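You operate a simulated robot arm through the tools that you are given. There is no shell and no other tool. Be economical: measure what you need, move in short steps, check, and stop when the job is done.

Carry out the task below with a simulated robot arm. There is one attempt and no reset: what you move stays moved.

TASK
Put the orange half in the red bowl.
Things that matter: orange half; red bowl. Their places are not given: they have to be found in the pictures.

It is judged by the outcome, as a careful person would: the job done as asked, and still so three seconds after it is handed in. It fails if anything else is knocked over, pushed out of place, dropped, spilled or broken.

THE ROBOT
A 7-joint arm with a two-finger parallel gripper, fixed in place. Base frame: the origin is at the foot of the arm, x ahead of it, y to its left, z up; the work surface is at about z = 800. Lengths are in mm, angles in rad, forces in N, time in s.
With the tool pointing down near the work surface it reaches from about 300 to 700 mm from the base axis. Its first joint turns from -1.152 to 1.152 rad. Payload 1.57 kg.
Tool frame: the origin (TCP) lies between the finger pads and is the grasp point; the fingertips stand 30 mm ahead of it; z points along the fingers, y is the line along which they close. The gripper opens to 110 mm. The fingers are 24 mm wide and 12 mm thick; the gripper's body (48 by 112 mm) begins 78 mm behind the TCP.
Orientation is that of the tool frame in the base frame, as [roll, pitch, yaw] about the fixed x, y, z axes, in that order (R = Rz(yaw) Ry(pitch) Rx(roll)). With the fingers straight down and closing along the base's y, the tool's x points along the base's -x, its y along +y and its z along -z.

THE INTERFACE
- The arm moves only by the tool apply_moves. Its argument "series" is a list of rows, each a list of 6 numbers: the shift along the tool's x, y, z in mm, then the turn, a rotation vector about the tool's x, y, z in rad. In form: [[tx, ty, tz, rx, ry, rz], ...]. A call has 1 to 10 rows; each row shifts and turns the commanded pose from where the row before left it, along the tool's axes as they then stand. "gripper" is the finger opening in mm, from 0 to 110, set as the call begins (left out, the last holds). A row lasts 0.2 s, in which the tool goes at most 50 mm and 0.15 rad; a call with a longer step from one row to the next is refused whole, and so is a gripper value outside its range. A pose out of reach is approached as far as the arm can. The call stops where the force on the tool passes 40 N (or 10 N more than at its start, if that is more) or the arm is blocked; 0.2 s more then pass. The fingers move at their own pace (about 108 mm/s each) and stop on an object; they squeeze with about 33 N. The grip force told is the motor's: it shows also when the fingers shut on nothing. Time passes only in rows, and 0.2 s behind the last, so rows that do not move let the fingers close. It gives the time, the measured TCP pose, the force on the tool (base axes), the opening and the grip force at its end, in the units of the frame above (readings bear some noise), and new pictures: "pictures" is both (left out), scene, wrist or none.
- Cameras (640 x 400 px; columns grow to the right, rows downward): "scene" is fixed at [148.8, -382, 1399.3]; the picture's right is [0.90, -0.45, 0.00], its down [-0.27, -0.55, -0.79] and it looks along [0.35, 0.71, -0.61] (base axes); focal length 317 px, centre (320, 200). "wrist" rides on the gripper at [-36, 0, -80] in the tool frame; the picture's right is [0.00, -1.00, 0.00], its down [0.97, 0.00, -0.24] and it looks along [0.24, 0.00, 0.97] (tool axes); focal length 218 px, centre (320, 200).
- probe_pixels(camera, pixels): for up to 12 pixels [column, row] of the newest picture of that camera ("zoom" is the newest enlarged one), the place [x, y, z] in the base frame of the surface seen there, good to about 2 mm. No time passes.
- enlarge(camera, box): a new picture of the part [left, top, right, bottom] of that camera's present view, enlarged. No time passes.
- sign_off(): hands the job in; it is judged then, once.

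Work in short steps. Measure before you move; look again where a grasp or a placing could have gone wrong, and mend it. You have 60 turns and 120 pictures in all, the two below and enlarged ones among them. Open the gripper and draw the arm clear of the work before you hand the job in, unless the task says otherwise; then end with one line.

The tools are called after "Request:" by a JSON object that holds its "op" and its "data". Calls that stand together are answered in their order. apply_moves: Moves the arm, as the interface text tells. Its arguments: {"type":"object","properties":{"series":{"type":"array"},"gripper":{"type":"number"},"pictures":{"type":"string","enum":["both","scene","wrist","none"]}},"required":["series"]} The other tools are called the same way: probe_pixels (camera, pixels) gives the place of the surface under pixels of a picture; enlarge (camera, box) takes an enlarged picture of a part of a camera's view; sign_off () hands the job in.

At the start:

```text
t: 0.0
eef_pos: [455.0, -32.4, 1110.7]
ee_rot: [-3.141, -0.001, -3.141]
contact_force: [-0.3, 0.6, 0.0]
width: 110.0
finger_force: 0.0
```

scene: 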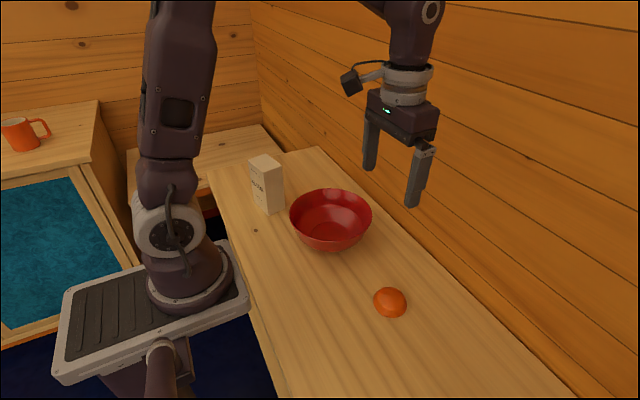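
wrist: 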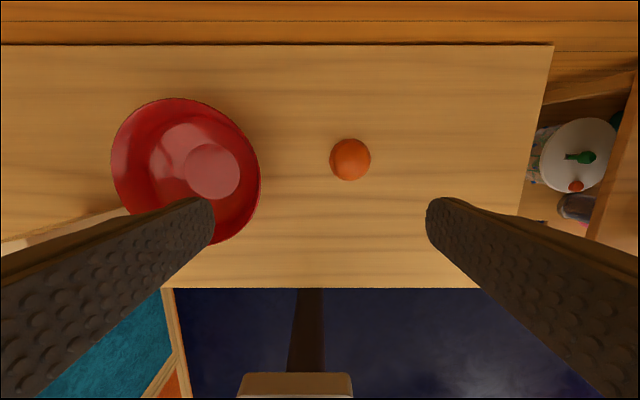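

The orange half shows at scene (390,302) and wrist (350,160), the bowl at scene (330,220). I'll probe both.

Request:
{"op": "probe_pixels", "data": {"camera": "wrist", "pixels": [[350, 160], [332, 160], [369, 160], [350, 141], [350, 179], [400, 160], [115, 160], [259, 175], [180, 100], [225, 243], [212, 172]]}}

Request:
{"op": "probe_pixels", "data": {"camera": "scene", "pixels": [[390, 295], [390, 302], [376, 302], [405, 305], [392, 316], [330, 192], [330, 225], [291, 212], [371, 212], [320, 240]]}}

Request:
{"op": "enlarge", "data": {"camera": "scene", "box": [340, 260, 440, 340]}}

```text
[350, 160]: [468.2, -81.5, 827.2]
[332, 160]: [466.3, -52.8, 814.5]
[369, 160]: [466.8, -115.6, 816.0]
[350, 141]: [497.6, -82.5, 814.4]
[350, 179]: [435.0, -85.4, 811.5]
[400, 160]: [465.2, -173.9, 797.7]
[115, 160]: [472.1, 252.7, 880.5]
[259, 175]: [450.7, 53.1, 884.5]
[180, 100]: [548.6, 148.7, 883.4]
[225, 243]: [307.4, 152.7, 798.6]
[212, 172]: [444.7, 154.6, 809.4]
```

```text
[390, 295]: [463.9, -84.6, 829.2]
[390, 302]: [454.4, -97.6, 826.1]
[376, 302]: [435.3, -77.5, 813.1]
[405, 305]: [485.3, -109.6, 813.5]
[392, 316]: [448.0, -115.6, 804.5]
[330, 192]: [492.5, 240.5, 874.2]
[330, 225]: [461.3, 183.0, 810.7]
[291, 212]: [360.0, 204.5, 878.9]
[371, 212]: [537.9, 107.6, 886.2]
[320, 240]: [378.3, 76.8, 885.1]
```

```text
5.00 times, centred on (390, 300) of scene
```

zoom: 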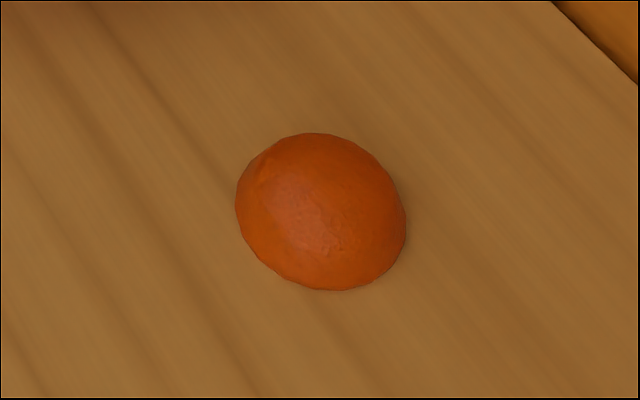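

The half is a dome about 66 mm wide and 28 mm high, centred near (466,-84). The bowl is centred near (449,153), with its rim at z≈885. I'll move above the half and go down partway.

Request:
{"op": "apply_moves", "data": {"series": [[-6, -26, 0, 0, 0, 0], [-5, -26, 0, 0, 0, 0], [0, 0, 45, 0, 0, 0], [0, 0, 45, 0, 0, 0], [0, 0, 45, 0, 0, 0], [0, 0, 45, 0, 0, 0], [0, 0, 30, 0, 0, 0], [0, 0, 0, 0, 0, 0]], "gripper": 110}}

```text
t: 1.8
eef_pos: [464.1, -84.5, 900.5]
ee_rot: [-3.141, 0.001, -3.142]
contact_force: [0.4, 0.8, 0.7]
width: 110.1
finger_force: 0.0
```

scene: 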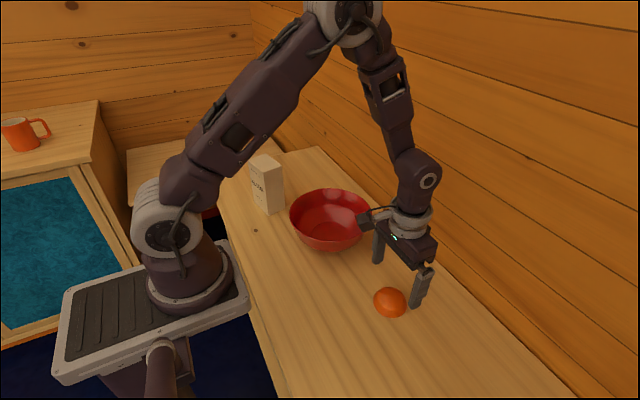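
wrist: 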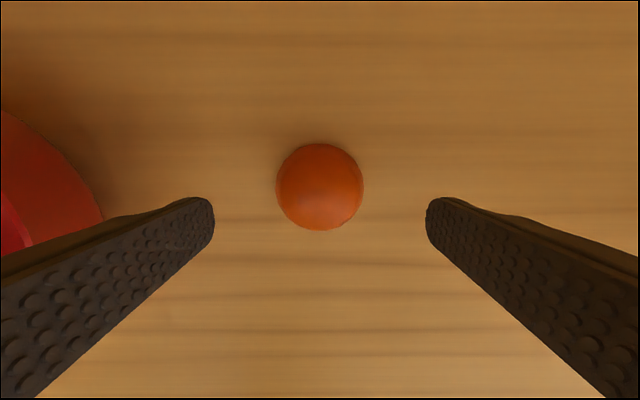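

The half sits centred between the fingers at wrist (320,187). I'll check its edges from this closer view.

Request:
{"op": "probe_pixels", "data": {"camera": "wrist", "pixels": [[320, 187], [279, 187], [361, 187], [320, 146], [320, 228], [240, 187], [400, 187]]}}

```text
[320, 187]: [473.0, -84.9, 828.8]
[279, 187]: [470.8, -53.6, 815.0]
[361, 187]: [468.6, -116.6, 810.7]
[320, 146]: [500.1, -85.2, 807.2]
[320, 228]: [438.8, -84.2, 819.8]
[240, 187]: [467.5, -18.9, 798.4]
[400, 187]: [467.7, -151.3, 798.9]
```

The centre is near (468,-85) and the table is at z≈798.5. I'll lower the TCP to about 832, which puts the fingertips at 802, and close.

Request:
{"op": "apply_moves", "data": {"series": [[-4, 0, 25, 0, 0, 0], [0, 0, 25, 0, 0, 0], [0, 0, 12, 0, 0, 0], [0, 0, 6.5, 0, 0, 0], [0, 0, 0, 0, 0, 0]], "pictures": "none"}}

Request:
{"op": "apply_moves", "data": {"series": [[0, 0, 0, 0, 0, 0], [0, 0, 0, 0, 0, 0], [0, 0, 0, 0, 0, 0], [0, 0, 0, 0, 0, 0]], "gripper": 50}}

```text
t: 3.0
eef_pos: [468.3, -85.6, 832.8]
ee_rot: [-3.141, -0.002, -3.142]
contact_force: [0.2, -0.9, 0.1]
width: 110.3
finger_force: 0.1
```

```text
t: 4.0
eef_pos: [469.5, -84.3, 832.4]
ee_rot: [3.141, 0.001, -3.141]
contact_force: [1.0, 0.0, 0.0]
width: 67.8
finger_force: 32.9
```

scene: 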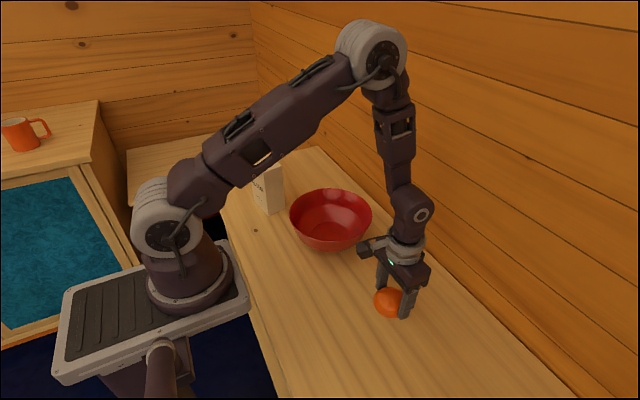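
wrist: 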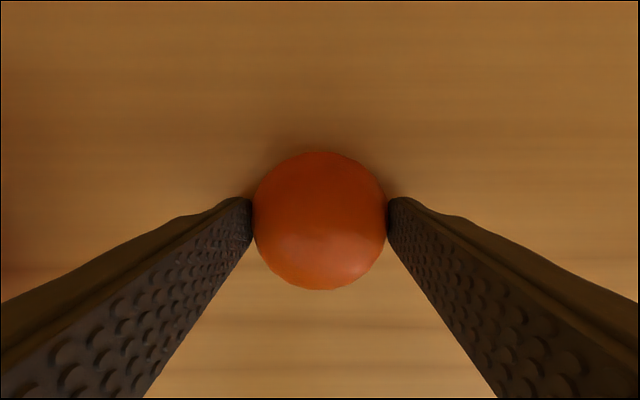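

The fingers stopped on the half at 67.8 mm, gripping with 33 N. I'll lift slowly and check the hold.

Request:
{"op": "apply_moves", "data": {"series": [[0, 0, -8, 0, 0, 0], [0, 0, -15, 0, 0, 0], [0, 0, -25, 0, 0, 0], [0, 0, -25, 0, 0, 0], [0, 0, -25, 0, 0, 0], [0, 0, -25, 0, 0, 0], [0, 0, -17, 0, 0, 0], [0, 0, 0, 0, 0, 0]]}}

```text
t: 5.8
eef_pos: [468.5, -85.1, 972.7]
ee_rot: [-3.14, -0.001, -3.14]
contact_force: [-0.6, 0.8, -0.7]
width: 67.4
finger_force: 33.0
```

scene: 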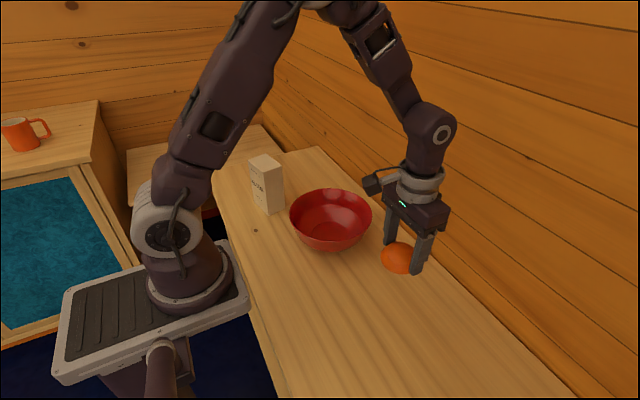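
wrist: 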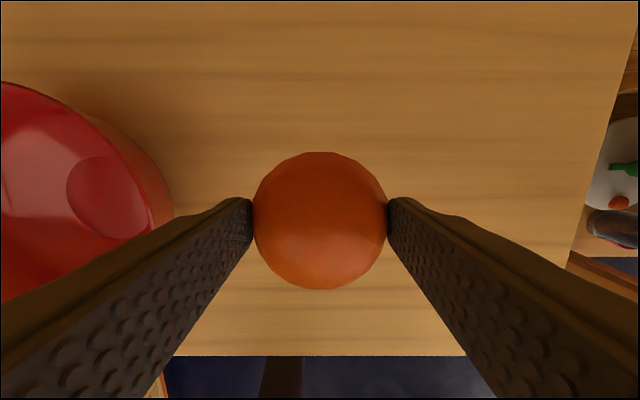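

The half is held. I'll carry it 238 mm in +y over the bowl with its bottom at about 939, clear of the 885 rim, and probe the carton for clearance.

Request:
{"op": "apply_moves", "data": {"series": [[2, 20, 0, 0, 0, 0], [2, 30, 0, 0, 0, 0], [3, 34, 0, 0, 0, 0], [3, 34, 0, 0, 0, 0], [3, 34, 0, 0, 0, 0], [3, 34, 0, 0, 0, 0], [2, 30, 0, 0, 0, 0], [1, 22, 0, 0, 0, 0], [0, 0, 0, 0, 0, 0]]}}

Request:
{"op": "probe_pixels", "data": {"camera": "scene", "pixels": [[265, 162], [283, 168], [268, 180], [330, 189], [291, 212], [371, 212], [312, 237], [350, 190]]}}

```text
t: 7.8
eef_pos: [450.1, 153.7, 971.8]
ee_rot: [3.141, 0.0, 3.141]
contact_force: [0.4, 0.1, -0.6]
width: 67.1
finger_force: 33.3
```

scene: 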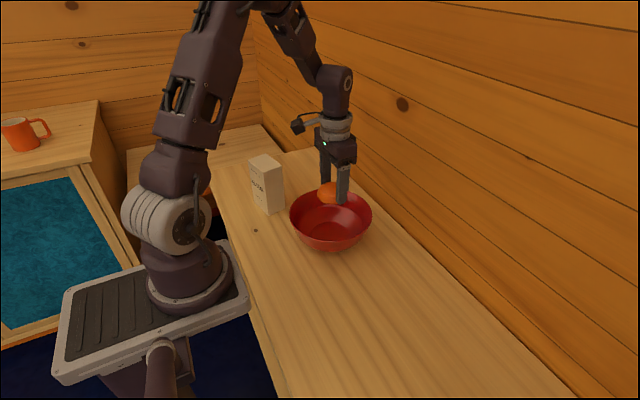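
wrist: 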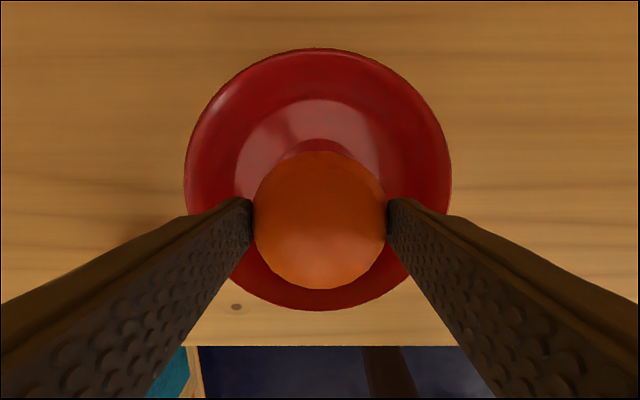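

```text
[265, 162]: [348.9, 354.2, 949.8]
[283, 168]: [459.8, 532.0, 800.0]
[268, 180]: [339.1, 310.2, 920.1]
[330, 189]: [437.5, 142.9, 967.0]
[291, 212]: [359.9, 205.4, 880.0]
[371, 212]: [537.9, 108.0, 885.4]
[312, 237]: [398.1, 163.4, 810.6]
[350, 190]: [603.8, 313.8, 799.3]
```

The carton, nearest face at y≈310, is well clear. The half is centred over the bowl, so I'll probe the bowl's inner profile to choose the release height.

Request:
{"op": "probe_pixels", "data": {"camera": "wrist", "pixels": [[320, 50], [320, 65], [320, 80], [320, 95], [320, 105], [320, 120], [320, 135], [320, 145], [186, 180], [450, 180], [320, 308], [320, 298]]}}

```text
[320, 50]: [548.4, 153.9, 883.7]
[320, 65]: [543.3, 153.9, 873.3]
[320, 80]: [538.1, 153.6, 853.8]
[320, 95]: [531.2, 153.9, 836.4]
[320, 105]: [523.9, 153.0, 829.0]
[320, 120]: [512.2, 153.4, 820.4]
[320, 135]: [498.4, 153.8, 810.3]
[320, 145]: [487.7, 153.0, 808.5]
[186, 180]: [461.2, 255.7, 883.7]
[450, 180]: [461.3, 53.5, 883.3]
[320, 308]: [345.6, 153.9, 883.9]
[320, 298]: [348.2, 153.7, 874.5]
```

The bowl centre is (447,154), its floor is at 809 out to r≈45, and the wall is at 820 by r≈65. I'll lower the TCP to about 847, leaving the half about 4 mm above the floor, then open only slightly so the fingers don't push the bowl.

Request:
{"op": "apply_moves", "data": {"series": [[3, 0, 25, 0, 0, 0], [0, 0, 30, 0, 0, 0], [0, 0, 30, 0, 0, 0], [0, 0, 20, 0, 0, 0], [0, 0, 12, 0, 0, 0], [0, 0, 8, 0, 0, 0], [0, 0, 0, 0, 0, 0]]}}

```text
t: 9.4
eef_pos: [446.6, 152.4, 847.2]
ee_rot: [-3.141, 0.002, -3.141]
contact_force: [-0.1, -0.6, -1.8]
width: 66.7
finger_force: 33.0
```

scene: 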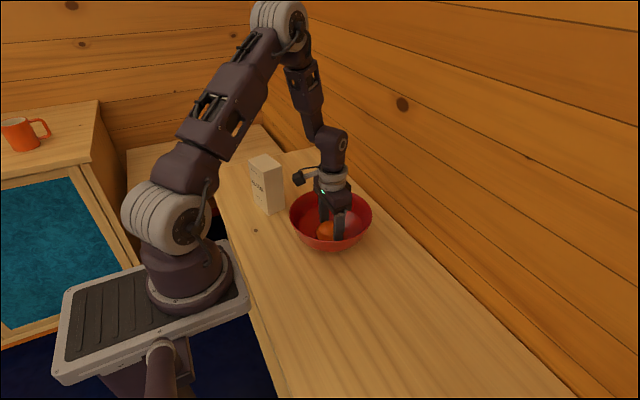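
wrist: 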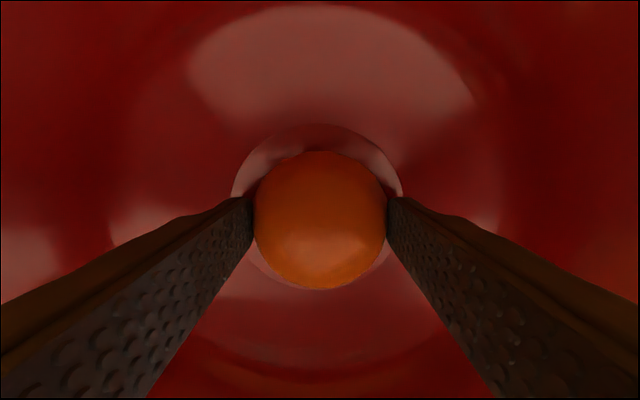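

The half is inside the bowl with no contact force beyond noise. I'll release it with a small opening.

Request:
{"op": "apply_moves", "data": {"series": [[0, 0, 0, 0, 0, 0], [0, 0, 0, 0, 0, 0]], "gripper": 77}}

```text
t: 10.0
eef_pos: [446.7, 153.3, 846.6]
ee_rot: [3.141, 0.0, -3.141]
contact_force: [0.2, 0.1, 0.6]
width: 77.0
finger_force: 0.0
```

scene: 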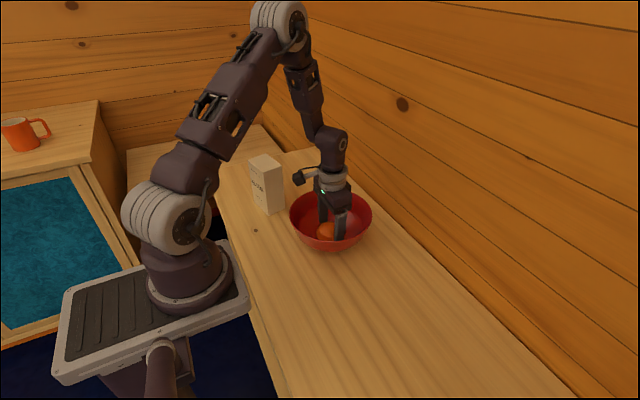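
wrist: 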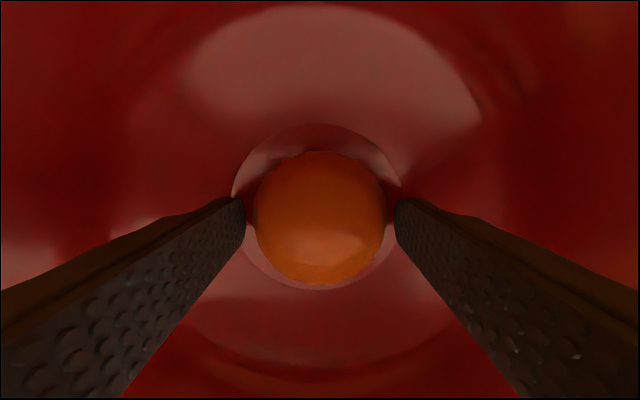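

It is released and there are gaps on both sides. I'll draw straight up.

Request:
{"op": "apply_moves", "data": {"series": [[0, 0, -10, 0, 0, 0], [0, 0, -25, 0, 0, 0], [0, 0, -40, 0, 0, 0], [0, 0, -45, 0, 0, 0], [0, 0, -45, 0, 0, 0], [0, 0, -45, 0, 0, 0], [0, 0, -30, 0, 0, 0], [0, 0, 0, 0, 0, 0]]}}

```text
t: 11.8
eef_pos: [448.1, 154.7, 1088.9]
ee_rot: [3.14, 0.001, -3.141]
contact_force: [1.1, -0.9, 0.2]
width: 77.3
finger_force: 0.0
```

scene: 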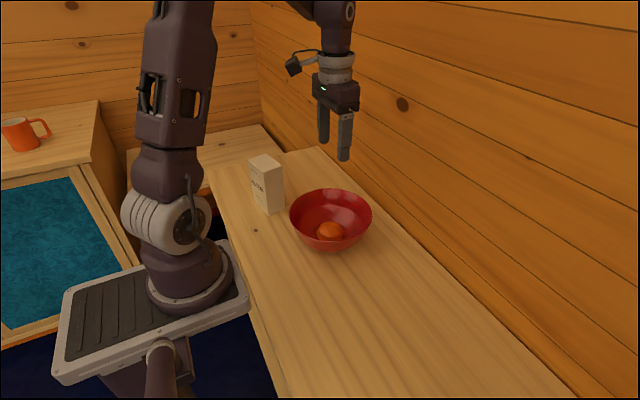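
wrist: 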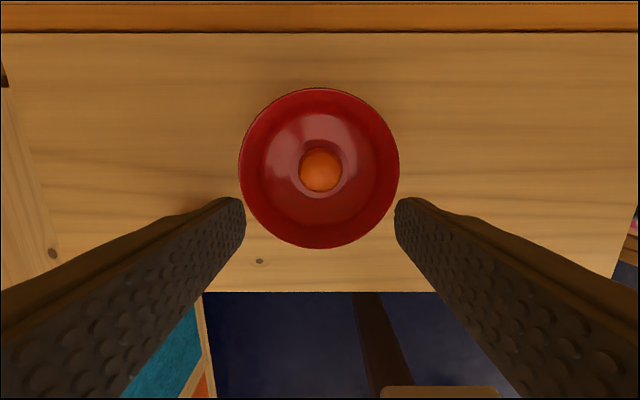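

The half rests in the bowl, which hasn't moved, and the arm is clear. I'll open the gripper fully here.

Request:
{"op": "apply_moves", "data": {"series": [[0, 0, 0, 0, 0, 0], [0, 0, 0, 0, 0, 0]], "gripper": 110, "pictures": "none"}}

Request:
{"op": "sign_off", "data": {}}

```text
t: 12.4
eef_pos: [446.9, 153.4, 1087.7]
ee_rot: [-3.141, 0.002, -3.142]
contact_force: [0.0, 1.1, -0.5]
width: 110.2
finger_force: 0.0
```

```text
The job is handed in.
```

The orange half is resting in the red bowl, nothing else was moved, and the job is handed in with the gripper open and the arm clear.
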